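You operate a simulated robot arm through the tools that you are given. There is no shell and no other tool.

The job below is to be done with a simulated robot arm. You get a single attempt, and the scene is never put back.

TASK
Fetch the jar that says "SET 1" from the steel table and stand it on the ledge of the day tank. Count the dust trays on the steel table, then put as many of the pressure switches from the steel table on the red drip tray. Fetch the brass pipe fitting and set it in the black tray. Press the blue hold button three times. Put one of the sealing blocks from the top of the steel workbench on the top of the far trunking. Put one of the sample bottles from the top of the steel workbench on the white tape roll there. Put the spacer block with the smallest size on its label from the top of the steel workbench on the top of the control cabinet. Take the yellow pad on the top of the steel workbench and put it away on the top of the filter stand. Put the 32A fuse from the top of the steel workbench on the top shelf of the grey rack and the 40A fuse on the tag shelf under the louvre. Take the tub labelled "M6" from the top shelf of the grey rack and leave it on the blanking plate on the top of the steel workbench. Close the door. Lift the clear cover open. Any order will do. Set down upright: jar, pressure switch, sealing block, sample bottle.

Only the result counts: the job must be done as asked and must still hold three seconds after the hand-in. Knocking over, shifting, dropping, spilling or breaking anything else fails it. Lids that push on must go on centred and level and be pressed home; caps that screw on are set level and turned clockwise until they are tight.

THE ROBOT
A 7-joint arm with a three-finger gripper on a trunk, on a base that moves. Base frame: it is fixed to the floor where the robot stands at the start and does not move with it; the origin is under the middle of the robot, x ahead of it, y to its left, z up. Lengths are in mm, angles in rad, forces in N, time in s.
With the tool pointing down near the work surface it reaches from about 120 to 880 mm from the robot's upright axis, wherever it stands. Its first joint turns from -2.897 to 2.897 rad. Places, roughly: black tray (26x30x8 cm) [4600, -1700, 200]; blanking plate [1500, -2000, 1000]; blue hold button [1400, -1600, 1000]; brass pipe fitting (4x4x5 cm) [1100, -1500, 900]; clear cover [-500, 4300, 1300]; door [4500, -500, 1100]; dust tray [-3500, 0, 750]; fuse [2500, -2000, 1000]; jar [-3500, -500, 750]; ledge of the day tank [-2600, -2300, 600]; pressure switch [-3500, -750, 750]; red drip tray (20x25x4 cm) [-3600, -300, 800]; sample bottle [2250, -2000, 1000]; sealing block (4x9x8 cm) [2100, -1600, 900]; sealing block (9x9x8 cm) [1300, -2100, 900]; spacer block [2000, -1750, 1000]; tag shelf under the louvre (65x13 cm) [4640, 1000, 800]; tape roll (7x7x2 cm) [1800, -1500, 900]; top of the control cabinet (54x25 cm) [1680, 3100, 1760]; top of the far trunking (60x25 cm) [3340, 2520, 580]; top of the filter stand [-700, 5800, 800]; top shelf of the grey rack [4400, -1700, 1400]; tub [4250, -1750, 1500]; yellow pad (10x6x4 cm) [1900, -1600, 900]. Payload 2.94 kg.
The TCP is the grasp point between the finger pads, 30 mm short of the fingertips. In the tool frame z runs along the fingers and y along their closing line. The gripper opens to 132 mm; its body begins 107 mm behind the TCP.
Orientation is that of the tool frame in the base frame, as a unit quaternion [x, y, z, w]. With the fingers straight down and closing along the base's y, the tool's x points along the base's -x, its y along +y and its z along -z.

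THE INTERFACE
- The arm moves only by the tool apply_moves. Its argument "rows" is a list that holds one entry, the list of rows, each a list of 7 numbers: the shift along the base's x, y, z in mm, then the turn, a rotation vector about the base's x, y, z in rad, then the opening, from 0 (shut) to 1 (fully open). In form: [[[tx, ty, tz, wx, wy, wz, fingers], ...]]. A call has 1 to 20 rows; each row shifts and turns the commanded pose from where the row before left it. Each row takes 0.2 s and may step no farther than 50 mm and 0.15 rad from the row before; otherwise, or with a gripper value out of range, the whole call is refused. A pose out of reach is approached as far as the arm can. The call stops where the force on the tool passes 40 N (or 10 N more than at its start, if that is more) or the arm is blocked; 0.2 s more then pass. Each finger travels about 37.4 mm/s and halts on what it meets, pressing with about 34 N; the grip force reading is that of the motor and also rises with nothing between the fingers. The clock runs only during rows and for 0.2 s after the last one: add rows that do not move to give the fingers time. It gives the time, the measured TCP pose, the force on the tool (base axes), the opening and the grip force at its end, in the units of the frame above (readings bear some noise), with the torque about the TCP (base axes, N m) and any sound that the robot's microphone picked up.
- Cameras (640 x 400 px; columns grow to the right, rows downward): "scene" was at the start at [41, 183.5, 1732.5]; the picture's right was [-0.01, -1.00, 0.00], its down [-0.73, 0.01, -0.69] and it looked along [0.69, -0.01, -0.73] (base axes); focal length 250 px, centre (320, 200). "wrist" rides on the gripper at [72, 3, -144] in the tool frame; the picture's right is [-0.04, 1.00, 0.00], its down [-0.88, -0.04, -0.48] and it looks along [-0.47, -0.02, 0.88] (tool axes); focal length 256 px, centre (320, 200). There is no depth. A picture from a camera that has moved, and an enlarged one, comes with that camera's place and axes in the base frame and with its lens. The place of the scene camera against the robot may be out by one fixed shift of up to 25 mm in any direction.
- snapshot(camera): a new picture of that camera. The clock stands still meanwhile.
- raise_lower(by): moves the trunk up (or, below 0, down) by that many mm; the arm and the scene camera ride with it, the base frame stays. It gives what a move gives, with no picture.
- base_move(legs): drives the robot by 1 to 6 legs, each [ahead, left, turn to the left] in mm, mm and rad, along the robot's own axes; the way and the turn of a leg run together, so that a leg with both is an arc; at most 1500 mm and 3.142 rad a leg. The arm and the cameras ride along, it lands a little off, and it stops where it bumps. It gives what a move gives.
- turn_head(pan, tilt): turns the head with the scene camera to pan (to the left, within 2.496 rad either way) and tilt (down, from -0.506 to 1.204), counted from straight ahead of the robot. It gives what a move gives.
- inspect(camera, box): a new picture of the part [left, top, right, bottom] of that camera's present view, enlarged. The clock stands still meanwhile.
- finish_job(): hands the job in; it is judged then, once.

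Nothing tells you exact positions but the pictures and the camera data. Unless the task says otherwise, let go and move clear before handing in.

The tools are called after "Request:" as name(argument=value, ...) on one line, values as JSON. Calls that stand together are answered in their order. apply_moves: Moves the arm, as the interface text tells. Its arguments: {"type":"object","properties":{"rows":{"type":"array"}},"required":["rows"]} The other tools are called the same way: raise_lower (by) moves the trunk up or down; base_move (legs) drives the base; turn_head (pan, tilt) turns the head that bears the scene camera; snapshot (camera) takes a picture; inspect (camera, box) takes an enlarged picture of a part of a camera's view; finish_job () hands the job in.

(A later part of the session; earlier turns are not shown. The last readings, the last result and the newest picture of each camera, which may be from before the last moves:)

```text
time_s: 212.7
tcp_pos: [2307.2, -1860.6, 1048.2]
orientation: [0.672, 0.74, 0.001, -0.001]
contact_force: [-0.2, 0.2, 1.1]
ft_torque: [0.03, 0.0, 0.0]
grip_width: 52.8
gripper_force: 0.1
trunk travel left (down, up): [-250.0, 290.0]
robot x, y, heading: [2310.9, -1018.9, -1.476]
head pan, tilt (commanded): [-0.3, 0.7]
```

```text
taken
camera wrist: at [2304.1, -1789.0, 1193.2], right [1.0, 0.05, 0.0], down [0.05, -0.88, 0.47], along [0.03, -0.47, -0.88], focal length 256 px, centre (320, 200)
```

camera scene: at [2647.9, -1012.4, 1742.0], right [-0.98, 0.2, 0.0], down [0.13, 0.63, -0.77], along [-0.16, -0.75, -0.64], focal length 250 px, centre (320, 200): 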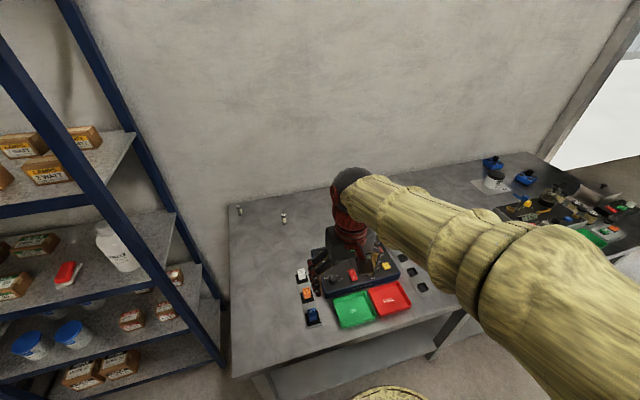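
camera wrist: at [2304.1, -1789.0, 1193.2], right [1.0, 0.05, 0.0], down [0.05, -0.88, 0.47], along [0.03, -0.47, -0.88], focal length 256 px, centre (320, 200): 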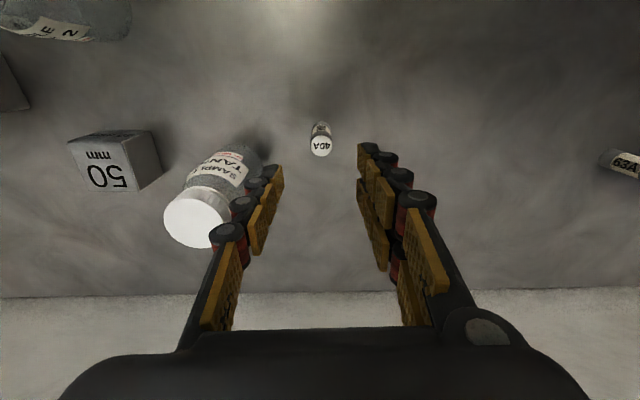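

Aligned over the 40A fuse with clearance from the TANK bottle. Descending and gripping.

Request:
apply_moves(rows=[[[1, 0, -35, 0, 0, 0, 0.4], [0, 0, -35, 0, 0, 0, 0.4], [0, 0, -25, 0, 0, 0, 0.4], [0, 0, -11, 0, 0, 0, 0.4], [0, 0, 0, 0, 0, 0, 0.4]]])

Request:
inspect(camera="wrist", box=[200, 100, 440, 260])

```text
time_s: 213.9
tcp_pos: [2308.7, -1860.5, 941.9]
orientation: [0.672, 0.741, 0.0, -0.001]
contact_force: [0.4, 0.5, 0.0]
ft_torque: [-0.02, 0.01, -0.02]
grip_width: 52.8
gripper_force: 0.0
trunk travel left (down, up): [-250.0, 290.0]
robot x, y, heading: [2317.6, -1016.1, -1.475]
head pan, tilt (commanded): [-0.3, 0.7]
```

```text
2.50 times, centred on (320, 180) of wrist
camera zoom: at [2305.2, -1789.7, 1086.5], right [1.0, 0.05, 0.0], down [0.05, -0.88, 0.47], along [0.03, -0.47, -0.88], focal length 640 px, centre (320, 250)
```

zoom: 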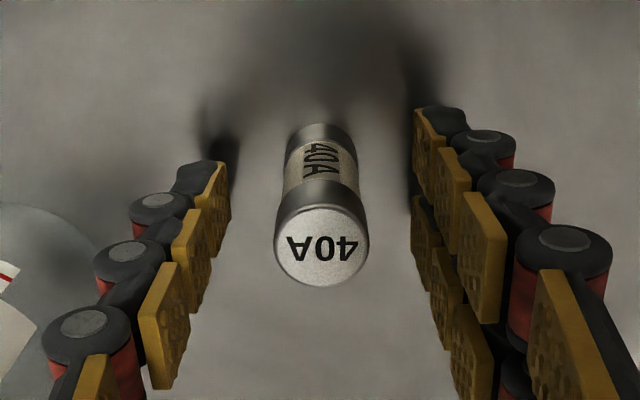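

Request:
apply_moves(rows=[[[0, 0, 0, 0, 0, 0, 0], [0, 0, 0, 0, 0, 0, 0], [0, 0, 0, 0, 0, 0, 0], [0, 0, 0, 0, 0, 0, 0], [0, 0, 0, 0, 0, 0, 0], [0, 0, 30, 0, 0, 0, 0], [0, 0, 40, 0, 0, 0, 0], [0, 0, 40, 0, 0, 0, 0], [0, 0, 40, 0, 0, 0, 0], [0, 0, 0, 0, 0, 0, 0]]])

Request:
inspect(camera="wrist", box=[200, 100, 440, 260])

```text
time_s: 216.1
tcp_pos: [2306.4, -1858.7, 1092.5]
orientation: [0.672, 0.741, 0.001, -0.001]
contact_force: [0.5, 0.3, -1.2]
ft_torque: [0.0, -0.03, 0.01]
grip_width: 20.3
gripper_force: 33.6
trunk travel left (down, up): [-250.0, 290.0]
robot x, y, heading: [2315.2, -1020.0, -1.478]
head pan, tilt (commanded): [-0.3, 0.7]
```

```text
2.50 times, centred on (320, 180) of wrist
camera zoom: at [2304.0, -1787.8, 1236.6], right [1.0, 0.05, 0.0], down [0.05, -0.88, 0.47], along [0.03, -0.47, -0.88], focal length 640 px, centre (320, 250)
```

zoom: 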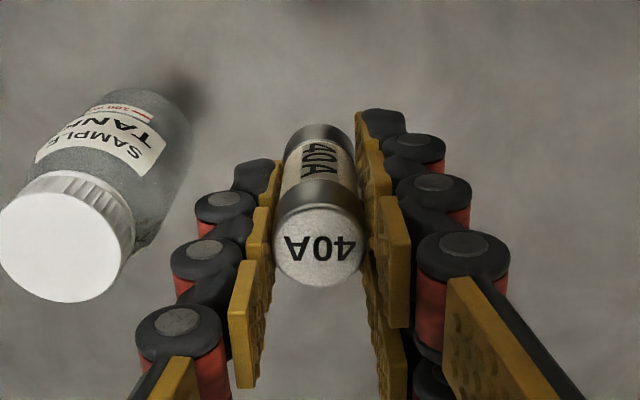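

40A fuse is held. Retracting, backing off and driving toward the far wall to find the tag shelf under the louvre.

Request:
apply_moves(rows=[[[0, 40, 25, 0, 0, 0, 0], [0, 45, 20, 0, 0, 0, 0], [0, 45, 20, 0, 0, 0, 0], [0, 45, 20, 0, 0, 0, 0], [0, 48, 0, 0, 0, 0, 0], [0, 48, 0, 0, 0, 0, 0], [0, 48, 0, 0, 0, 0, 0], [0, 48, 0, 0, 0, 0, 0], [0, 48, 0, 0, 0, 0, 0], [0, 0, 0, 0, 0, 0, 0]]])

Request:
base_move(legs=[[-400, 0, 0], [0, 0, 1.475], [1250, 0, 0]])

Request:
turn_head(pan=0.3, tilt=0.4)

Request:
snapshot(camera="scene")

Request:
turn_head(pan=1.2, tilt=0.4)

Request:
snapshot(camera="scene")

```text
time_s: 218.3
tcp_pos: [2310.5, -1443.7, 1177.2]
orientation: [0.672, 0.741, 0.001, -0.002]
contact_force: [-0.1, 1.8, 0.0]
ft_torque: [-0.05, -0.01, -0.01]
grip_width: 20.3
gripper_force: 34.4
trunk travel left (down, up): [-250.0, 290.0]
robot x, y, heading: [2313.7, -1016.9, -1.475]
head pan, tilt (commanded): [-0.3, 0.7]
```

```text
time_s: 230.3
tcp_pos: [3935.5, -622.7, 1177.2]
orientation: [-0.007, 1.0, 0.0, -0.001]
contact_force: [-0.8, 0.7, -0.2]
ft_torque: [-0.02, 0.01, 0.02]
grip_width: 20.3
gripper_force: 34.3
trunk travel left (down, up): [-250.0, 290.0]
robot x, y, heading: [3513.1, -583.6, 0.011]
head pan, tilt (commanded): [-0.3, 0.7]
```

```text
time_s: 231.3
tcp_pos: [3937.9, -623.0, 1178.3]
orientation: [-0.007, 1.0, 0.0, -0.002]
contact_force: [0.0, -0.4, -0.1]
ft_torque: [0.02, -0.02, -0.02]
grip_width: 20.3
gripper_force: 33.8
trunk travel left (down, up): [-250.0, 290.0]
robot x, y, heading: [3516.4, -585.6, 0.012]
head pan, tilt (commanded): [0.3, 0.4]
```

```text
taken
camera scene: at [3560.3, -372.4, 1768.8], right [0.31, -0.95, 0.0], down [-0.37, -0.12, -0.92], along [0.88, 0.28, -0.39], focal length 250 px, centre (320, 200)
```

scene: 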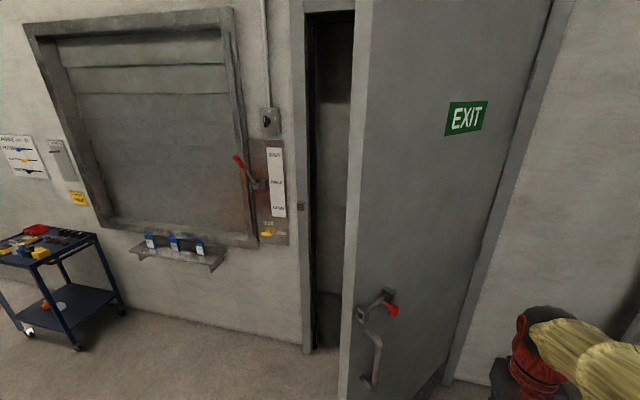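

```text
time_s: 232.5
tcp_pos: [3937.1, -622.7, 1176.2]
orientation: [-0.007, 1.0, 0.0, -0.002]
contact_force: [0.9, 0.4, -0.3]
ft_torque: [-0.03, -0.02, 0.0]
grip_width: 20.3
gripper_force: 34.5
trunk travel left (down, up): [-250.0, 290.0]
robot x, y, heading: [3512.7, -584.7, 0.014]
head pan, tilt (commanded): [1.201, 0.4]
```

```text
taken
camera scene: at [3504.6, -314.1, 1768.9], right [0.94, -0.35, 0.0], down [-0.14, -0.36, -0.92], along [0.32, 0.86, -0.39], focal length 250 px, centre (320, 200)
```

scene: 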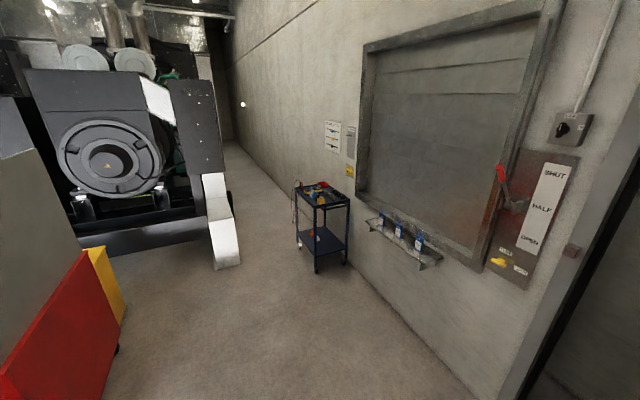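

The tag shelf with three blue tags is on the far wall under the louvre, about y 610–1260. I'll turn, drive past the door edge with the arm clear, and face the wall.

Request:
base_move(legs=[[0, 0, 1.56], [1450, 0, 0], [0, 0, -1.571]])

Request:
turn_head(pan=0.0, tilt=0.5)

Request:
snapshot(camera="scene")

```text
time_s: 247.3
tcp_pos: [3977.8, 778.9, 1177.4]
orientation: [0.031, 1.0, 0.0, -0.002]
contact_force: [-1.2, 0.2, -0.6]
ft_torque: [0.02, 0.0, -0.03]
grip_width: 20.5
gripper_force: 33.6
trunk travel left (down, up): [-250.0, 290.0]
robot x, y, heading: [3556.2, 848.4, -0.064]
head pan, tilt (commanded): [1.201, 0.4]
```

```text
time_s: 248.7
tcp_pos: [3978.2, 780.1, 1178.0]
orientation: [0.032, 0.999, 0.0, -0.003]
contact_force: [0.1, -0.5, -1.1]
ft_torque: [-0.03, 0.0, 0.04]
grip_width: 20.2
gripper_force: 34.0
trunk travel left (down, up): [-250.0, 290.0]
robot x, y, heading: [3555.7, 848.0, -0.064]
head pan, tilt (commanded): [0.0, 0.499]
```

```text
taken
camera scene: at [3622.5, 1029.5, 1759.7], right [-0.06, -1.0, 0.0], down [-0.48, 0.03, -0.88], along [0.88, -0.06, -0.48], focal length 250 px, centre (320, 200)
```

scene: 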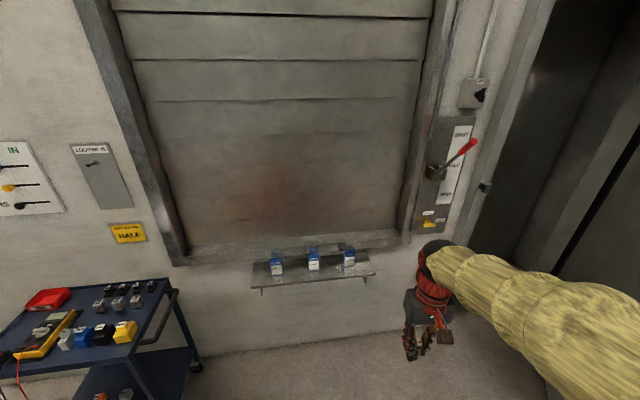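

The shelf front edge runs from (4507,1315) to (4565,676) at z≈800, with tags at y≈1193, 998, 807. I'll square up to the wall, move in, and aim for the gap near y=900.

Request:
base_move(legs=[[0, 0, 0.154], [420, 0, 0]])

Request:
turn_head(pan=-0.1, tilt=0.8)

Request:
snapshot(camera="scene")

Request:
snapshot(camera="wrist")

```text
time_s: 251.9
tcp_pos: [4406.7, 880.7, 1177.2]
orientation: [-0.045, 0.999, 0.0, -0.002]
contact_force: [-0.2, -0.3, -0.2]
ft_torque: [-0.01, 0.03, 0.02]
grip_width: 20.0
gripper_force: 34.2
trunk travel left (down, up): [-250.0, 290.0]
robot x, y, heading: [3982.1, 886.8, 0.091]
head pan, tilt (commanded): [0.0, 0.499]
```

```text
time_s: 252.8
tcp_pos: [4405.9, 881.5, 1178.0]
orientation: [-0.046, 0.999, 0.001, -0.002]
contact_force: [0.5, -0.2, 0.3]
ft_torque: [0.0, 0.0, -0.01]
grip_width: 20.0
gripper_force: 33.5
trunk travel left (down, up): [-250.0, 290.0]
robot x, y, heading: [3979.7, 887.2, 0.086]
head pan, tilt (commanded): [-0.099, 0.799]
```

```text
taken
camera scene: at [4005.9, 1067.1, 1733.8], right [-0.01, -1.0, 0.0], down [-0.72, 0.01, -0.7], along [0.7, -0.01, -0.72], focal length 250 px, centre (320, 200)
```

scene: 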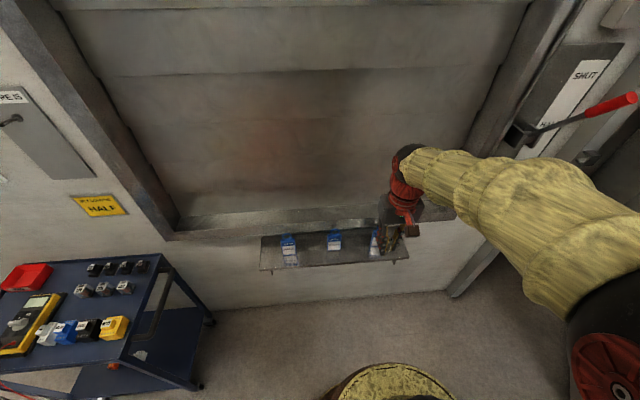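

```text
taken
camera wrist: at [4334.9, 877.2, 1322.2], right [-0.05, 1.0, 0.0], down [0.88, 0.04, 0.47], along [0.47, 0.02, -0.88], focal length 256 px, centre (320, 200)
```

wrist: 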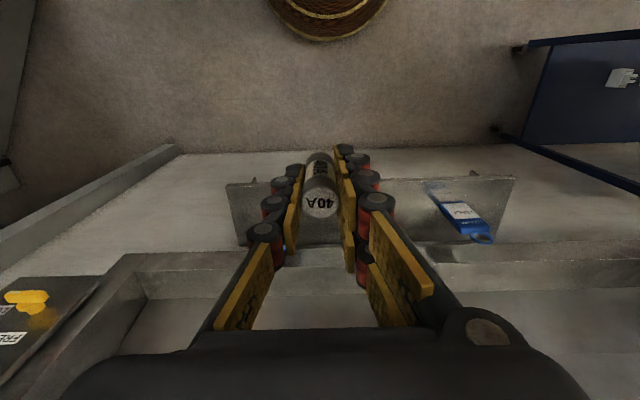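

Request:
inspect(camera="scene", box=[250, 220, 420, 290])

```text
3.76 times, centred on (335, 255) of scene
camera zoom: at [4005.9, 1067.1, 1733.8], right [-0.01, -1.0, 0.0], down [-0.72, 0.01, -0.7], along [0.7, -0.01, -0.72], focal length 939 px, centre (264, -7)
```

zoom: 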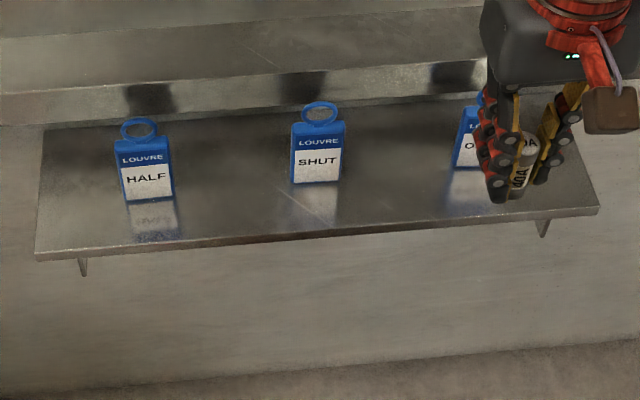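

The tags are thin upright plates, so I'll thread the fuse into the middle of the gap at y≈902 with a slight forward tilt to keep the hand off the louvre sill.

Request:
apply_moves(rows=[[[10, 4, -40, 0.011, -0.12, 0, 0], [10, 4, -45, 0, 0, 0, 0], [10, 4, -45, 0, 0, 0, 0], [10, 4, -45, 0, 0, 0, 0], [10, 4, -45, 0, 0, 0, 0], [10, 2, -45, 0, 0, 0, 0], [10, 0, -30, 0, 0, 0, 0], [0, 0, 0, 0, 0, 0, 0]]])

Request:
snapshot(camera="wrist")

Request:
inspect(camera="scene", box=[250, 200, 470, 320])

```text
time_s: 254.6
tcp_pos: [4476.6, 905.1, 881.0]
orientation: [-0.045, 0.997, 0.002, 0.058]
contact_force: [0.3, 0.0, -1.2]
ft_torque: [0.01, 0.0, 0.0]
grip_width: 20.3
gripper_force: 33.8
trunk travel left (down, up): [-250.0, 290.0]
robot x, y, heading: [3982.2, 887.2, 0.084]
head pan, tilt (commanded): [-0.099, 0.799]
```

```text
taken
camera wrist: at [4389.0, 899.3, 1016.6], right [-0.05, 1.0, 0.0], down [0.82, 0.04, 0.58], along [0.57, 0.03, -0.82], focal length 256 px, centre (320, 200)
```

wrist: 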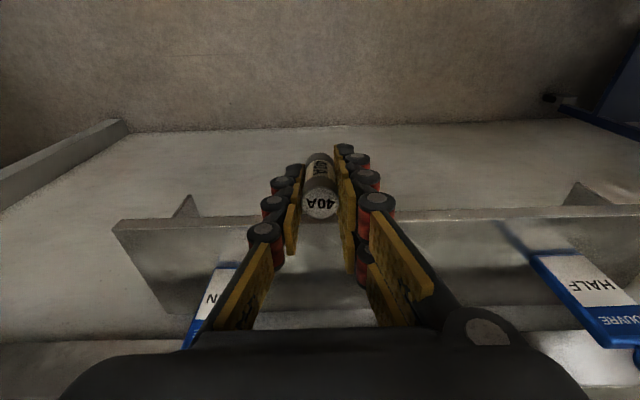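

```text
2.91 times, centred on (360, 260) of scene
camera zoom: at [4006.4, 1067.1, 1733.8], right [-0.01, -1.0, 0.0], down [-0.72, 0.01, -0.7], along [0.7, -0.01, -0.72], focal length 726 px, centre (204, 26)
```

zoom: 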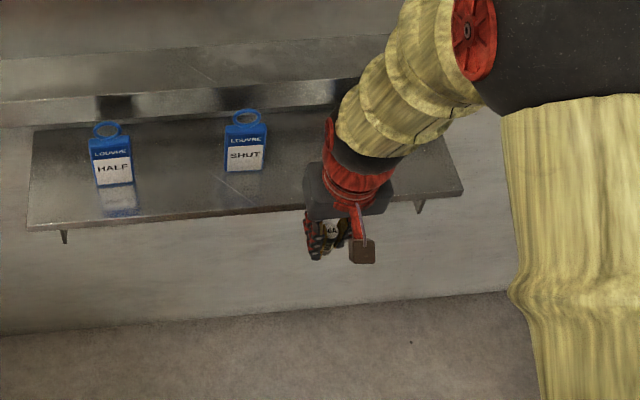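

The path between the tags is clear. Moving forward over the shelf.

Request:
apply_moves(rows=[[[30, -1, -3, 0, 0, 0, 0], [30, -1, -3, 0, 0, 0, 0], [30, -1, -3, 0, 0, 0, 0], [18, 0, 0, 0, 0, 0, 0], [0, 0, 0, 0, 0, 0, 0]]])

Request:
snapshot(camera="wrist")

Request:
inspect(camera="scene", box=[250, 200, 470, 320])

```text
time_s: 255.8
tcp_pos: [4583.1, 900.3, 872.4]
orientation: [-0.045, 0.997, 0.003, 0.059]
contact_force: [-0.4, 1.0, -1.0]
ft_torque: [0.02, 0.01, 0.01]
grip_width: 20.2
gripper_force: 34.2
trunk travel left (down, up): [-250.0, 290.0]
robot x, y, heading: [3978.9, 890.6, 0.086]
head pan, tilt (commanded): [-0.099, 0.799]
```

```text
taken
camera wrist: at [4494.7, 894.8, 1007.7], right [-0.05, 1.0, 0.0], down [0.82, 0.04, 0.58], along [0.57, 0.03, -0.82], focal length 256 px, centre (320, 200)
```

wrist: 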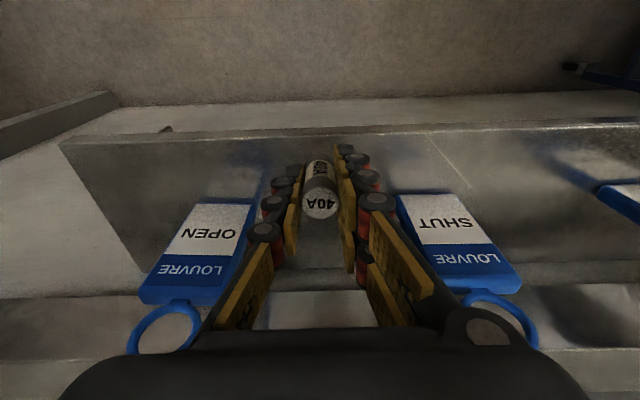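

```text
2.91 times, centred on (360, 260) of scene
camera zoom: at [4006.3, 1067.1, 1733.8], right [-0.01, -1.0, 0.0], down [-0.72, 0.01, -0.7], along [0.7, -0.01, -0.72], focal length 726 px, centre (204, 26)
```

zoom: 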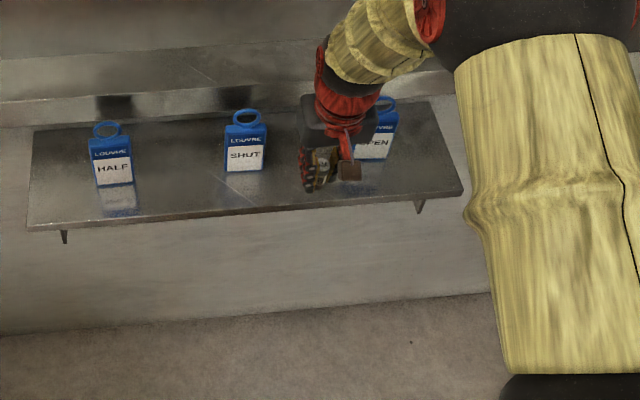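

The gap between OPEN and SHUT centres at y≈909. Shifting slightly and lowering to the shelf.

Request:
apply_moves(rows=[[[2, 6, -10, 0, 0, 0, 0], [0, 0, -8, 0, 0, 0, 0], [0, 0, -4, 0, 0, 0, 0], [0, 0, -2, 0, 0, 0, 0], [0, 0, 0, 0, 0, 0, 0]]])

```text
time_s: 256.9
tcp_pos: [4585.3, 905.2, 849.1]
orientation: [-0.046, 0.997, 0.003, 0.058]
contact_force: [0.5, 0.2, -1.6]
ft_torque: [0.01, 0.01, 0.01]
grip_width: 20.1
gripper_force: 34.1
trunk travel left (down, up): [-250.0, 290.0]
robot x, y, heading: [3979.3, 888.2, 0.087]
head pan, tilt (commanded): [-0.099, 0.799]
```

Request:
apply_moves(rows=[[[0, 0, -2, 0, 0, 0, 0], [0, 0, -2, 0, 0, 0, 0], [0, 0, -2, 0, 0, 0, 0], [0, 0, 0, 0, 0, 0, 0]]])

```text
time_s: 257.9
tcp_pos: [4585.2, 905.5, 842.8]
orientation: [-0.045, 0.997, 0.003, 0.058]
contact_force: [0.4, 0.3, -1.1]
ft_torque: [0.03, -0.02, 0.01]
grip_width: 20.4
gripper_force: 33.9
trunk travel left (down, up): [-250.0, 290.0]
robot x, y, heading: [3981.5, 888.2, 0.086]
head pan, tilt (commanded): [-0.099, 0.799]
```

Request:
apply_moves(rows=[[[0, 0, -1.5, 0, 0, 0, 0], [0, 0, -1.5, 0, 0, 0, 0], [0, 0, -1.5, 0, 0, 0, 0], [0, 0, 0, 0, 0, 0, 0]]])

Request:
inspect(camera="wrist", box=[220, 110, 420, 230])

```text
time_s: 258.9
tcp_pos: [4586.1, 906.8, 841.2]
orientation: [-0.045, 0.997, 0.003, 0.062]
contact_force: [-3.5, -0.7, 32.3]
ft_torque: [-0.1, 0.35, -0.02]
grip_width: 20.5
gripper_force: 34.1
trunk travel left (down, up): [-250.0, 290.0]
robot x, y, heading: [3983.0, 885.2, 0.084]
head pan, tilt (commanded): [-0.099, 0.799]
```

```text
3.20 times, centred on (320, 170) of wrist
camera zoom: at [4498.0, 900.6, 975.9], right [-0.05, 1.0, 0.0], down [0.81, 0.04, 0.58], along [0.58, 0.03, -0.81], focal length 819 px, centre (320, 296)
```

zoom: 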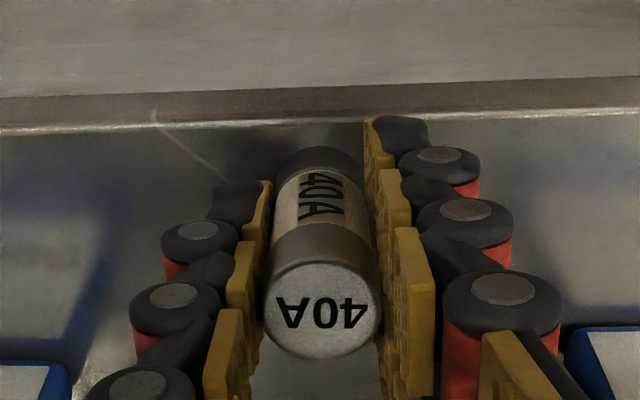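

Contact on the shelf. I'll shift 10 mm further in from the edge, settle again, then release gently.

Request:
apply_moves(rows=[[[0, 0, 5, 0, 0, 0, 0], [10, 1, 0, 0, 0, 0, 0], [0, 0, -3, 0, 0.06, 0, 0], [0, 0, 0, 0, 0, 0, 0]]])

Request:
apply_moves(rows=[[[0, 0, -1, 0, 0, 0, 0], [0, 0, 0, 0, 0, 0, 0]]])

```text
time_s: 259.9
tcp_pos: [4595.5, 909.6, 840.4]
orientation: [-0.045, 0.999, 0.004, 0.028]
contact_force: [-0.3, 3.0, 9.2]
ft_torque: [0.12, 0.08, -0.07]
grip_width: 20.2
gripper_force: 33.6
trunk travel left (down, up): [-250.0, 290.0]
robot x, y, heading: [3983.0, 886.2, 0.09]
head pan, tilt (commanded): [-0.099, 0.799]
```

```text
time_s: 260.6
tcp_pos: [4596.7, 908.0, 841.3]
orientation: [-0.046, 0.999, 0.004, 0.029]
contact_force: [-2.8, 5.1, 19.7]
ft_torque: [0.18, 0.31, -0.03]
grip_width: 20.2
gripper_force: 34.2
trunk travel left (down, up): [-250.0, 290.0]
robot x, y, heading: [3982.8, 885.0, 0.089]
head pan, tilt (commanded): [-0.099, 0.799]
```

Request:
apply_moves(rows=[[[0, 0, 1, 0, 0, 0, 0], [0, 0, 0, 0, 0, 0, 0.36], [0, 0, 0, 0, 0, 0, 0.36], [0, 0, 0, 0, 0, 0, 0.36], [0, 0, 0, 0, 0, 0, 0.36]]])

Request:
inspect(camera="wrist", box=[220, 110, 420, 230])

```text
time_s: 261.8
tcp_pos: [4595.3, 907.1, 840.1]
orientation: [-0.044, 0.999, 0.004, 0.029]
contact_force: [0.3, 1.1, -0.1]
ft_torque: [0.0, -0.02, 0.02]
grip_width: 47.6
gripper_force: 0.0
trunk travel left (down, up): [-250.0, 290.0]
robot x, y, heading: [3977.0, 884.7, 0.085]
head pan, tilt (commanded): [-0.099, 0.799]
```

```text
3.20 times, centred on (320, 170) of wrist
camera zoom: at [4516.5, 902.1, 980.7], right [-0.05, 1.0, 0.01], down [0.85, 0.04, 0.53], along [0.52, 0.03, -0.85], focal length 819 px, centre (320, 296)
```

zoom: 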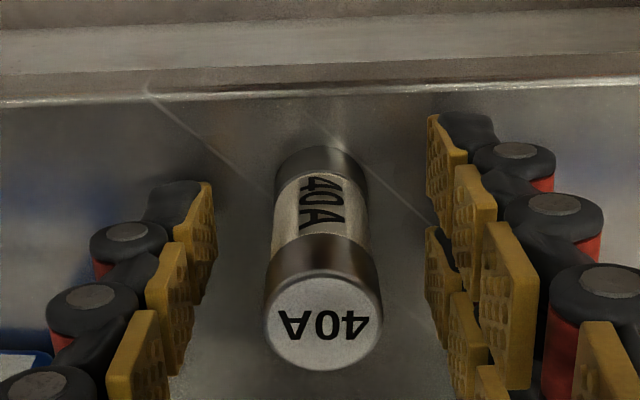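

The fuse stands on the shelf, free of the pads. Pulling straight back.

Request:
apply_moves(rows=[[[-20, -2, 3, 0, 0, 0, 0.36], [-30, -3, 3, 0, 0, 0, 0.36], [-40, -4, 5, 0, 0, 0, 0.36], [-45, -4, 15, 0, 0, 0, 0.36], [-20, 0, 40, 0, 0, 0, 0.36], [-10, 0, 45, 0, 0.06, 0, 0.36], [-10, 0, 45, 0, 0, 0, 0.36], [-10, 0, 45, 0, 0, 0, 0.36], [0, 0, 0, 0, 0, 0, 0.36]]])

Request:
inspect(camera="scene", box=[250, 200, 470, 320])

```text
time_s: 263.8
tcp_pos: [4410.5, 893.5, 1042.5]
orientation: [-0.045, 0.999, 0.005, -0.001]
contact_force: [-0.1, 0.4, 0.1]
ft_torque: [0.05, -0.03, 0.0]
grip_width: 47.5
gripper_force: 0.0
trunk travel left (down, up): [-250.0, 290.0]
robot x, y, heading: [3983.9, 884.4, 0.088]
head pan, tilt (commanded): [-0.099, 0.799]
```

```text
2.91 times, centred on (360, 260) of scene
camera zoom: at [4005.9, 1067.1, 1733.7], right [-0.01, -1.0, 0.0], down [-0.72, 0.01, -0.7], along [0.7, -0.01, -0.72], focal length 726 px, centre (204, 26)
```

zoom: 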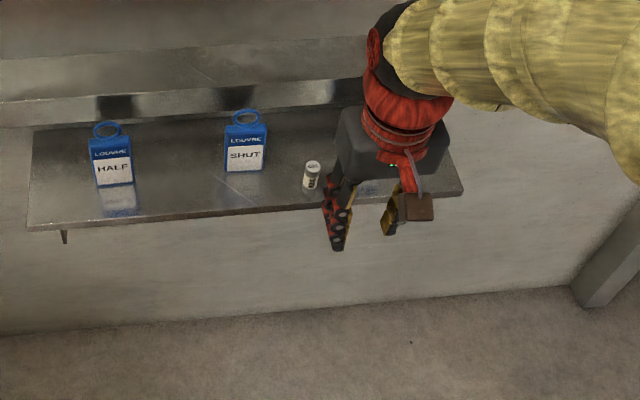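

40A fuse is standing on the tag shelf. Now back to the bench's left end for the 32A fuse; driving in stages and checking pose.

Request:
apply_moves(rows=[[[-40, -4, 30, 0, 0, 0, 0.4], [-40, -4, 40, 0, 0, 0, 0.4], [0, 0, 40, 0, 0, 0, 0.4]]])

Request:
base_move(legs=[[-430, 0, 0], [0, 0, -1.658], [1400, 0, 0]])

```text
refused: row 1 steps farther than a row can; nothing moved
```

```text
time_s: 277.1
tcp_pos: [3432.8, -983.8, 1042.1]
orientation: [0.725, 0.688, 0.005, 0.002]
contact_force: [-1.0, 0.3, 0.1]
ft_torque: [0.03, 0.0, -0.02]
grip_width: 47.4
gripper_force: 0.1
trunk travel left (down, up): [-250.0, 290.0]
robot x, y, heading: [3488.7, -556.3, -1.625]
head pan, tilt (commanded): [-0.099, 0.799]
```

Request:
apply_moves(rows=[[[0, 30, 35, 0, 0, 0, 0.4], [0, 30, 35, 0, 0, 0, 0.4], [0, 30, 35, 0, 0, 0, 0.4], [0, 0, 20, 0, 0, 0, 0.4]]])

Request:
base_move(legs=[[0, 0, -0.275], [0, -103, 0], [500, 0, 0]])

Request:
turn_head(pan=0.0, tilt=0.7)

Request:
snapshot(camera="scene")

```text
time_s: 278.1
tcp_pos: [3433.1, -894.9, 1168.7]
orientation: [0.725, 0.689, 0.005, 0.003]
contact_force: [-0.4, 0.2, 0.5]
ft_torque: [-0.04, -0.01, 0.02]
grip_width: 52.7
gripper_force: 0.1
trunk travel left (down, up): [-250.0, 290.0]
robot x, y, heading: [3488.3, -555.1, -1.626]
head pan, tilt (commanded): [-0.099, 0.799]
```

```text
time_s: 282.8
tcp_pos: [3087.8, -1320.9, 1167.3]
orientation: [0.81, 0.586, 0.003, 0.004]
contact_force: [0.2, 0.5, -0.4]
ft_torque: [0.01, 0.0, 0.0]
grip_width: 52.8
gripper_force: 0.0
trunk travel left (down, up): [-250.0, 290.0]
robot x, y, heading: [3226.1, -1008.0, -1.888]
head pan, tilt (commanded): [-0.099, 0.799]
```

```text
time_s: 283.4
tcp_pos: [3087.8, -1320.2, 1168.6]
orientation: [0.81, 0.587, 0.003, 0.003]
contact_force: [-0.4, -0.7, 0.3]
ft_torque: [0.01, -0.03, -0.03]
grip_width: 52.8
gripper_force: 0.1
trunk travel left (down, up): [-250.0, 290.0]
robot x, y, heading: [3227.8, -1007.8, -1.889]
head pan, tilt (commanded): [0.0, 0.7]
```

```text
taken
camera scene: at [3382.0, -1125.7, 1742.0], right [-0.95, 0.31, 0.0], down [0.2, 0.61, -0.76], along [-0.24, -0.73, -0.64], focal length 250 px, centre (320, 200)
```

scene: 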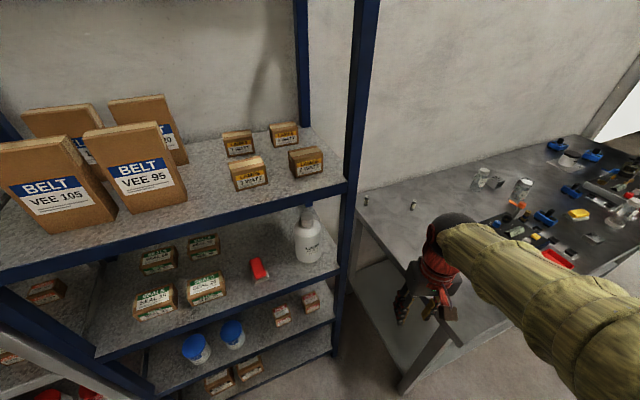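

Pose is good. Moving the last 215 mm ahead beside the bench's left corner.

Request:
base_move(legs=[[215, 0, 0]])

Request:
apply_moves(rows=[[[-20, -40, 5, 0, 0, 0, 0.4], [-20, -40, 5, 0, 0, 0, 0.4], [-20, -40, 5, 0, 0, 0, 0.4], [-20, -40, 5, 0, 0, 0, 0.4], [-20, -40, 5, 0, 0, 0, 0.4], [-15, -40, 0, 0, 0, 0, 0.4], [0, 0, 0, 0, 0, 0, 0.4]]])

Request:
snapshot(camera="wrist")

Request:
snapshot(camera="scene")

```text
time_s: 285.1
tcp_pos: [3021.0, -1525.5, 1168.0]
orientation: [0.809, 0.588, 0.005, 0.004]
contact_force: [0.4, -0.4, -0.3]
ft_torque: [0.01, -0.01, -0.03]
grip_width: 52.7
gripper_force: 0.0
trunk travel left (down, up): [-250.0, 290.0]
robot x, y, heading: [3165.4, -1211.6, -1.889]
head pan, tilt (commanded): [0.0, 0.7]
```

```text
time_s: 286.7
tcp_pos: [2905.1, -1764.9, 1196.4]
orientation: [0.809, 0.587, 0.003, 0.003]
contact_force: [-0.1, 0.2, 0.6]
ft_torque: [0.02, -0.01, -0.03]
grip_width: 52.7
gripper_force: 0.0
trunk travel left (down, up): [-250.0, 290.0]
robot x, y, heading: [3162.9, -1215.8, -1.886]
head pan, tilt (commanded): [0.0, 0.7]
```

```text
taken
camera wrist: at [2929.4, -1697.9, 1340.4], right [0.94, -0.35, 0.01], down [-0.31, -0.82, 0.47], along [-0.16, -0.45, -0.88], focal length 256 px, centre (320, 200)
```

wrist: 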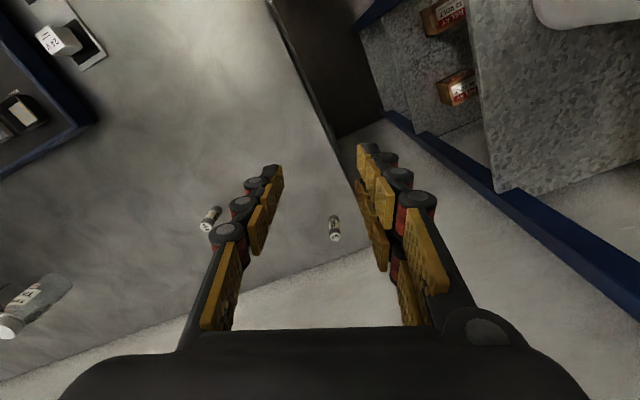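

```text
taken
camera scene: at [3314.7, -1330.4, 1742.0], right [-0.95, 0.31, 0.0], down [0.2, 0.61, -0.76], along [-0.24, -0.73, -0.64], focal length 250 px, centre (320, 200)
```

scene: 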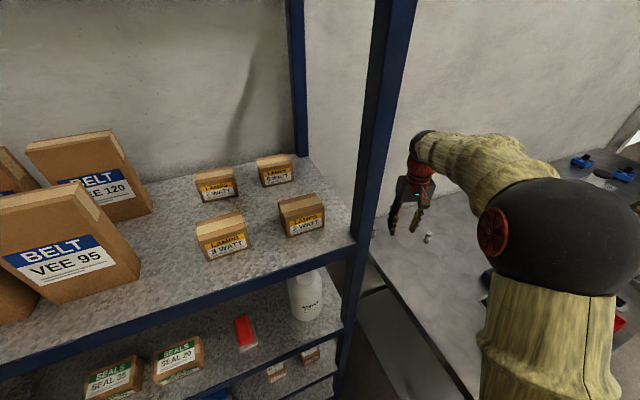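

32A fuse located at about (2859,-1977). Moving over it and lowering.

Request:
apply_moves(rows=[[[-9, -42, -18, 0, 0, 0, 0.4], [-9, -42, -18, 0, 0, 0, 0.4], [-9, -42, -18, 0, 0, 0, 0.4], [-9, -43, -18, 0, 0, 0, 0.4], [-9, -43, -18, 0, 0, 0, 0.4], [0, 0, -40, 0, 0, 0, 0.4], [0, 0, -15, 0, 0, 0, 0.4], [0, 0, 0, 0, 0, 0, 0.4]]])

Request:
snapshot(camera="wrist")

```text
time_s: 288.5
tcp_pos: [2860.0, -1977.9, 1049.4]
orientation: [0.809, 0.587, 0.004, 0.004]
contact_force: [-0.3, -0.7, 0.0]
ft_torque: [-0.01, 0.0, -0.01]
grip_width: 52.7
gripper_force: 0.0
trunk travel left (down, up): [-250.0, 290.0]
robot x, y, heading: [3160.0, -1215.3, -1.884]
head pan, tilt (commanded): [0.0, 0.7]
```

```text
taken
camera wrist: at [2884.7, -1910.7, 1193.2], right [0.94, -0.35, 0.01], down [-0.31, -0.82, 0.47], along [-0.16, -0.45, -0.88], focal length 256 px, centre (320, 200)
```

wrist: 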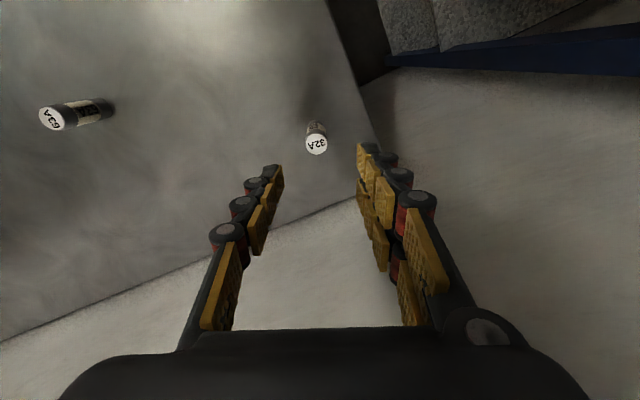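

Request:
apply_moves(rows=[[[-3, 3, -30, 0, 0, 0, 0.4], [0, 0, -35, 0, 0, 0, 0.4], [0, 0, -25, 0, 0, 0, 0.4], [0, 0, -17, 0, 0, 0, 0.4], [0, 0, 0, 0, 0, 0, 0.4]]])

Request:
inspect(camera="wrist", box=[200, 100, 440, 260])

```text
time_s: 289.7
tcp_pos: [2857.1, -1975.3, 941.0]
orientation: [0.81, 0.587, 0.004, 0.004]
contact_force: [-0.3, -0.6, 0.2]
ft_torque: [0.02, -0.04, -0.02]
grip_width: 52.7
gripper_force: 0.1
trunk travel left (down, up): [-250.0, 290.0]
robot x, y, heading: [3162.7, -1208.4, -1.889]
head pan, tilt (commanded): [0.0, 0.7]
```

```text
2.50 times, centred on (320, 180) of wrist
camera zoom: at [2881.8, -1907.5, 1085.2], right [0.94, -0.35, 0.01], down [-0.31, -0.82, 0.47], along [-0.16, -0.45, -0.88], focal length 640 px, centre (320, 250)
```

zoom: 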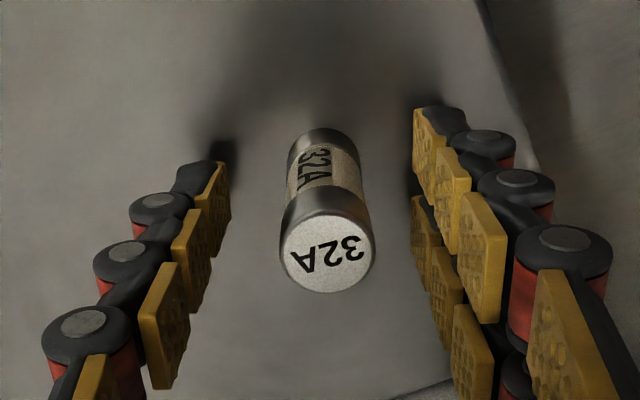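

32A confirmed and centred. Gripping and lifting.

Request:
apply_moves(rows=[[[0, 0, 0, 0, 0, 0, 0], [0, 0, 0, 0, 0, 0, 0], [0, 0, 0, 0, 0, 0, 0], [0, 0, 0, 0, 0, 0, 0], [0, 0, 0, 0, 0, 0, 0], [0, 0, 30, 0, 0, 0, 0], [0, 0, 40, 0, 0, 0, 0], [0, 0, 40, 0, 0, 0, 0], [5, 20, 40, 0, 0, 0, 0], [10, 30, 35, 0, 0, 0, 0], [0, 0, 0, 0, 0, 0, 0]]])

Request:
inspect(camera="wrist", box=[200, 100, 440, 260])

```text
time_s: 292.1
tcp_pos: [2872.0, -1924.5, 1122.8]
orientation: [0.809, 0.587, 0.005, 0.003]
contact_force: [-0.4, 0.3, -0.4]
ft_torque: [0.02, 0.02, -0.01]
grip_width: 20.4
gripper_force: 33.2
trunk travel left (down, up): [-250.0, 290.0]
robot x, y, heading: [3160.3, -1210.5, -1.888]
head pan, tilt (commanded): [0.0, 0.7]
```

```text
2.50 times, centred on (320, 180) of wrist
camera zoom: at [2897.4, -1858.0, 1269.0], right [0.94, -0.35, 0.01], down [-0.32, -0.82, 0.47], along [-0.16, -0.45, -0.88], focal length 640 px, centre (320, 250)
```

zoom: 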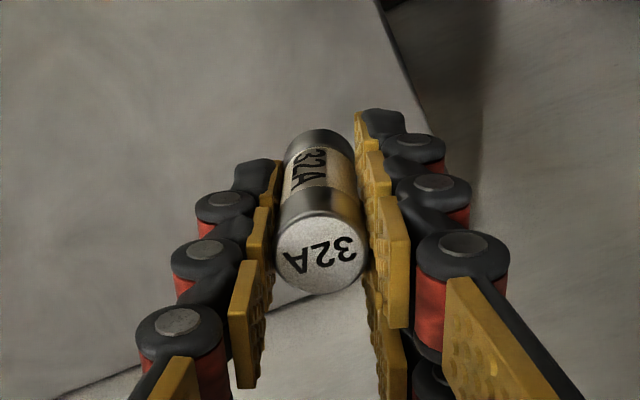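

Held. Retracting the arm, backing out and returning to the grey rack with the trunk raised.

Request:
apply_moves(rows=[[[16, 44, 5, 0, 0, 0, 0], [16, 44, 5, 0, 0, 0, 0], [16, 44, 5, 0, 0, 0, 0], [16, 44, 5, 0, 0, 0, 0], [16, 44, 5, 0, 0, 0, 0], [16, 44, 5, 0, 0, 0, 0], [16, 44, 5, 0, 0, 0, 0], [16, 44, 5, 0, 0, 0, 0], [18, 44, 5, 0, 0, 0, 0], [0, 0, 0, 0, 0, 0, 0]]])

Request:
base_move(legs=[[-350, 0, 0], [0, 0, 0.317], [0, 1020, 0]])

Request:
raise_lower(by=290)

```text
time_s: 294.3
tcp_pos: [3016.9, -1528.6, 1170.5]
orientation: [0.81, 0.587, 0.003, 0.003]
contact_force: [0.3, 0.2, 0.0]
ft_torque: [-0.02, 0.01, 0.01]
grip_width: 20.4
gripper_force: 34.3
trunk travel left (down, up): [-250.0, 290.0]
robot x, y, heading: [3163.0, -1213.6, -1.893]
head pan, tilt (commanded): [0.0, 0.7]
```

```text
time_s: 302.4
tcp_pos: [4241.1, -1214.7, 1170.7]
orientation: [0.701, 0.713, 0.004, 0.003]
contact_force: [-0.2, -0.1, -0.6]
ft_torque: [0.0, 0.03, 0.01]
grip_width: 20.1
gripper_force: 33.6
trunk travel left (down, up): [-250.0, 290.0]
robot x, y, heading: [4275.8, -870.1, -1.555]
head pan, tilt (commanded): [0.0, 0.7]
```

```text
time_s: 305.3
tcp_pos: [4240.1, -1215.9, 1460.7]
orientation: [0.701, 0.713, 0.005, 0.003]
contact_force: [-0.4, -0.3, 0.1]
ft_torque: [-0.02, 0.0, -0.01]
grip_width: 20.2
gripper_force: 34.2
trunk travel left (down, up): [-540.0, 0.0]
robot x, y, heading: [4273.6, -868.4, -1.554]
head pan, tilt (commanded): [0.0, 0.7]
```

Request:
base_move(legs=[[100, 0, 0]])

Request:
apply_moves(rows=[[[0, 0, 45, 0, 0, 0, 0], [0, 0, 45, 0, 0, 0, 0], [-10, -20, 40, 0, 0, 0, 0], [-15, -42, 0, 0, 0, 0, 0], [-15, -42, 0, 0, 0, 0, 0], [-15, -42, 0, 0, 0, 0, 0], [-15, -42, 0, 0, 0, 0, 0], [-15, -42, 0, 0, 0, 0, 0], [-15, -42, 0, 0, 0, 0, 0], [-15, -35, 0, 0, 0, 0, 0], [0, 0, 0, 0, 0, 0, 0]]])

Request:
snapshot(camera="wrist")

```text
time_s: 306.4
tcp_pos: [4241.3, -1317.9, 1459.3]
orientation: [0.701, 0.714, 0.004, 0.002]
contact_force: [-0.2, -0.2, -1.0]
ft_torque: [0.11, 0.03, 0.0]
grip_width: 20.3
gripper_force: 33.3
trunk travel left (down, up): [-540.0, 0.0]
robot x, y, heading: [4270.6, -966.7, -1.558]
head pan, tilt (commanded): [0.0, 0.7]
```

```text
time_s: 308.9
tcp_pos: [4126.4, -1622.9, 1592.6]
orientation: [0.701, 0.713, 0.004, 0.003]
contact_force: [-0.2, 0.6, -0.3]
ft_torque: [-0.07, -0.01, 0.02]
grip_width: 20.2
gripper_force: 34.3
trunk travel left (down, up): [-540.0, 0.0]
robot x, y, heading: [4275.8, -971.1, -1.554]
head pan, tilt (commanded): [0.0, 0.7]
```

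```text
taken
camera wrist: at [4127.6, -1551.6, 1737.8], right [1.0, -0.03, 0.01], down [-0.03, -0.88, 0.47], along [0.0, -0.47, -0.88], focal length 256 px, centre (320, 200)
```

wrist: 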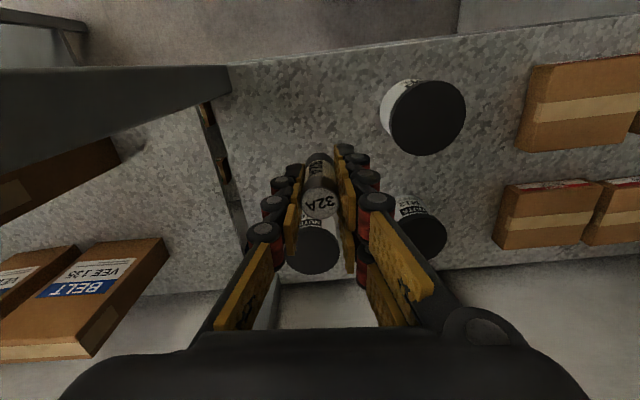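

The spot below is free shelf. Lowering to the top shelf.

Request:
apply_moves(rows=[[[0, 0, -40, 0, 0, 0, 0], [0, 0, -40, 0, 0, 0, 0], [0, 0, -40, 0, 0, 0, 0], [0, 0, -40, 0, 0, 0, 0], [0, 0, -20, 0, 0, 0, 0], [0, 0, -5, 0, 0, 0, 0], [0, 0, 0, 0, 0, 0, 0]]])

Request:
apply_moves(rows=[[[0, 0, -2, 0, 0, 0, 0], [0, 0, -2, 0, 0, 0, 0], [0, 0, -2, 0, 0, 0, 0], [0, 0, 0, 0, 0, 0, 0]]])

```text
time_s: 310.4
tcp_pos: [4126.4, -1623.9, 1404.8]
orientation: [0.701, 0.713, 0.005, 0.002]
contact_force: [-0.2, 0.4, -1.4]
ft_torque: [0.01, 0.01, -0.01]
grip_width: 20.3
gripper_force: 34.2
trunk travel left (down, up): [-540.0, 0.0]
robot x, y, heading: [4274.1, -971.1, -1.555]
head pan, tilt (commanded): [0.0, 0.7]
```

```text
time_s: 311.4
tcp_pos: [4126.8, -1623.9, 1400.2]
orientation: [0.701, 0.713, 0.004, 0.003]
contact_force: [-0.1, 0.5, 0.7]
ft_torque: [0.0, -0.02, 0.01]
grip_width: 20.4
gripper_force: 34.0
trunk travel left (down, up): [-540.0, 0.0]
robot x, y, heading: [4274.2, -977.0, -1.553]
head pan, tilt (commanded): [0.0, 0.7]
```

Request:
apply_moves(rows=[[[0, 0, -1, 0, 0, 0, 0], [0, 0, -1, 0, 0, 0, 0], [0, 0, 0, 0, 0, 0, 0]]])

```text
time_s: 312.2
tcp_pos: [4126.8, -1624.4, 1400.5]
orientation: [0.701, 0.713, 0.003, 0.004]
contact_force: [0.4, -2.9, 15.0]
ft_torque: [-0.04, 0.07, 0.06]
grip_width: 20.1
gripper_force: 34.4
trunk travel left (down, up): [-540.0, 0.0]
robot x, y, heading: [4276.6, -972.0, -1.559]
head pan, tilt (commanded): [0.0, 0.7]
```

Contact. Releasing and rising straight up.

Request:
apply_moves(rows=[[[0, 0, 1.5, 0, 0, 0, 0], [0, 0, 0, 0, 0, 0, 0.4], [0, 0, 0, 0, 0, 0, 0.4], [0, 0, 0, 0, 0, 0, 0.4], [0, 0, 0, 0, 0, 0, 0.4], [0, 0, 20, 0, 0, 0, 0.4], [0, 0, 40, 0, 0, 0, 0.4], [0, 0, 40, 0, 0, 0, 0.4], [0, 0, 40, 0, 0, 0, 0.4], [0, 0, 40, 0, 0, 0, 0.4], [0, 0, 0, 0, 0, 0, 0.4]]])

Request:
snapshot(camera="wrist")

```text
time_s: 314.6
tcp_pos: [4126.7, -1623.7, 1577.4]
orientation: [0.701, 0.713, 0.004, 0.002]
contact_force: [-0.1, 0.1, -0.2]
ft_torque: [0.01, 0.01, -0.01]
grip_width: 53.0
gripper_force: 0.0
trunk travel left (down, up): [-540.0, 0.0]
robot x, y, heading: [4277.8, -973.9, -1.553]
head pan, tilt (commanded): [0.0, 0.7]
```

```text
taken
camera wrist: at [4128.3, -1552.6, 1721.9], right [1.0, -0.03, 0.01], down [-0.03, -0.88, 0.47], along [0.0, -0.47, -0.88], focal length 256 px, centre (320, 200)
```

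wrist: 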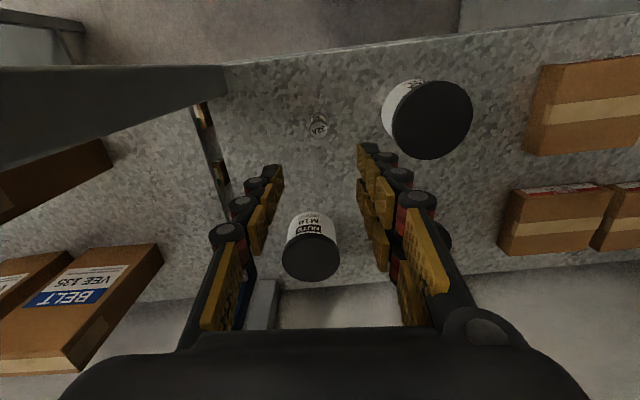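

32A fuse is standing on the top shelf. Retracting from the rack, lowering the trunk, and moving to view the door.

Request:
apply_moves(rows=[[[15, 35, 0, 0, 0, 0, 0.3], [15, 42, 0, 0, 0, 0, 0], [15, 42, 0, 0, 0, 0, 0], [15, 42, 0, 0, 0, 0, 0], [15, 42, 0, 0, 0, 0, 0], [15, 42, 0, 0, 0, 0, 0], [15, 42, 0, 0, 0, 0, 0], [10, 20, -40, 0, 0, 0, 0], [0, 0, -40, 0, 0, 0, 0], [0, 0, 0, 0, 0, 0, 0]]])

Request:
raise_lower(by=-290)

Request:
base_move(legs=[[0, -430, 0], [0, 0, 1.8]])

Request:
turn_head(pan=0.2, tilt=0.5)

Request:
snapshot(camera="scene")

```text
time_s: 316.9
tcp_pos: [4239.8, -1313.7, 1498.8]
orientation: [0.701, 0.713, 0.005, 0.004]
contact_force: [0.5, -0.1, -0.2]
ft_torque: [-0.02, 0.02, -0.02]
grip_width: 0.0
gripper_force: 29.0
trunk travel left (down, up): [-540.0, 0.0]
robot x, y, heading: [4273.6, -970.8, -1.559]
head pan, tilt (commanded): [0.0, 0.7]
```

```text
time_s: 319.8
tcp_pos: [4241.2, -1314.0, 1209.0]
orientation: [0.701, 0.713, 0.004, 0.003]
contact_force: [-1.2, -0.5, -0.2]
ft_torque: [0.01, 0.01, 0.01]
grip_width: 0.0
gripper_force: 28.9
trunk travel left (down, up): [-250.0, 290.0]
robot x, y, heading: [4276.7, -968.0, -1.556]
head pan, tilt (commanded): [0.0, 0.7]
```

```text
time_s: 326.8
tcp_pos: [4178.9, -933.2, 1209.0]
orientation: [-0.117, 0.993, 0.005, -0.001]
contact_force: [0.5, 0.4, -0.1]
ft_torque: [-0.02, -0.04, -0.02]
grip_width: 0.0
gripper_force: 28.6
trunk travel left (down, up): [-250.0, 290.0]
robot x, y, heading: [3833.2, -975.6, 0.234]
head pan, tilt (commanded): [0.0, 0.7]
```

```text
time_s: 327.5
tcp_pos: [4180.1, -933.7, 1210.0]
orientation: [-0.117, 0.993, 0.006, -0.002]
contact_force: [-0.1, 0.3, -0.3]
ft_torque: [0.02, -0.01, 0.06]
grip_width: 0.0
gripper_force: 28.1
trunk travel left (down, up): [-250.0, 290.0]
robot x, y, heading: [3834.7, -975.9, 0.233]
head pan, tilt (commanded): [0.201, 0.499]
```

```text
taken
camera scene: at [3835.7, -765.1, 1759.7], right [0.42, -0.91, 0.0], down [-0.44, -0.2, -0.88], along [0.8, 0.37, -0.48], focal length 250 px, centre (320, 200)
```

scene: 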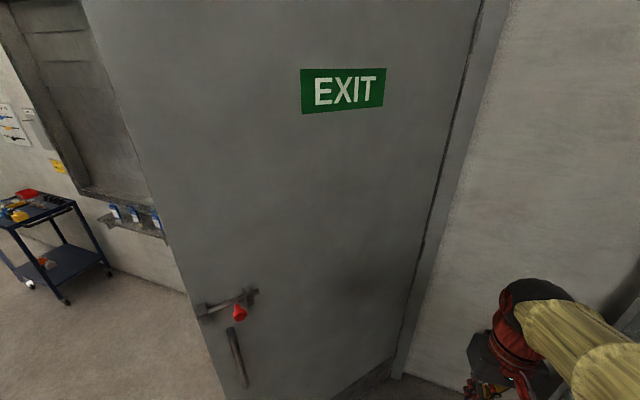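

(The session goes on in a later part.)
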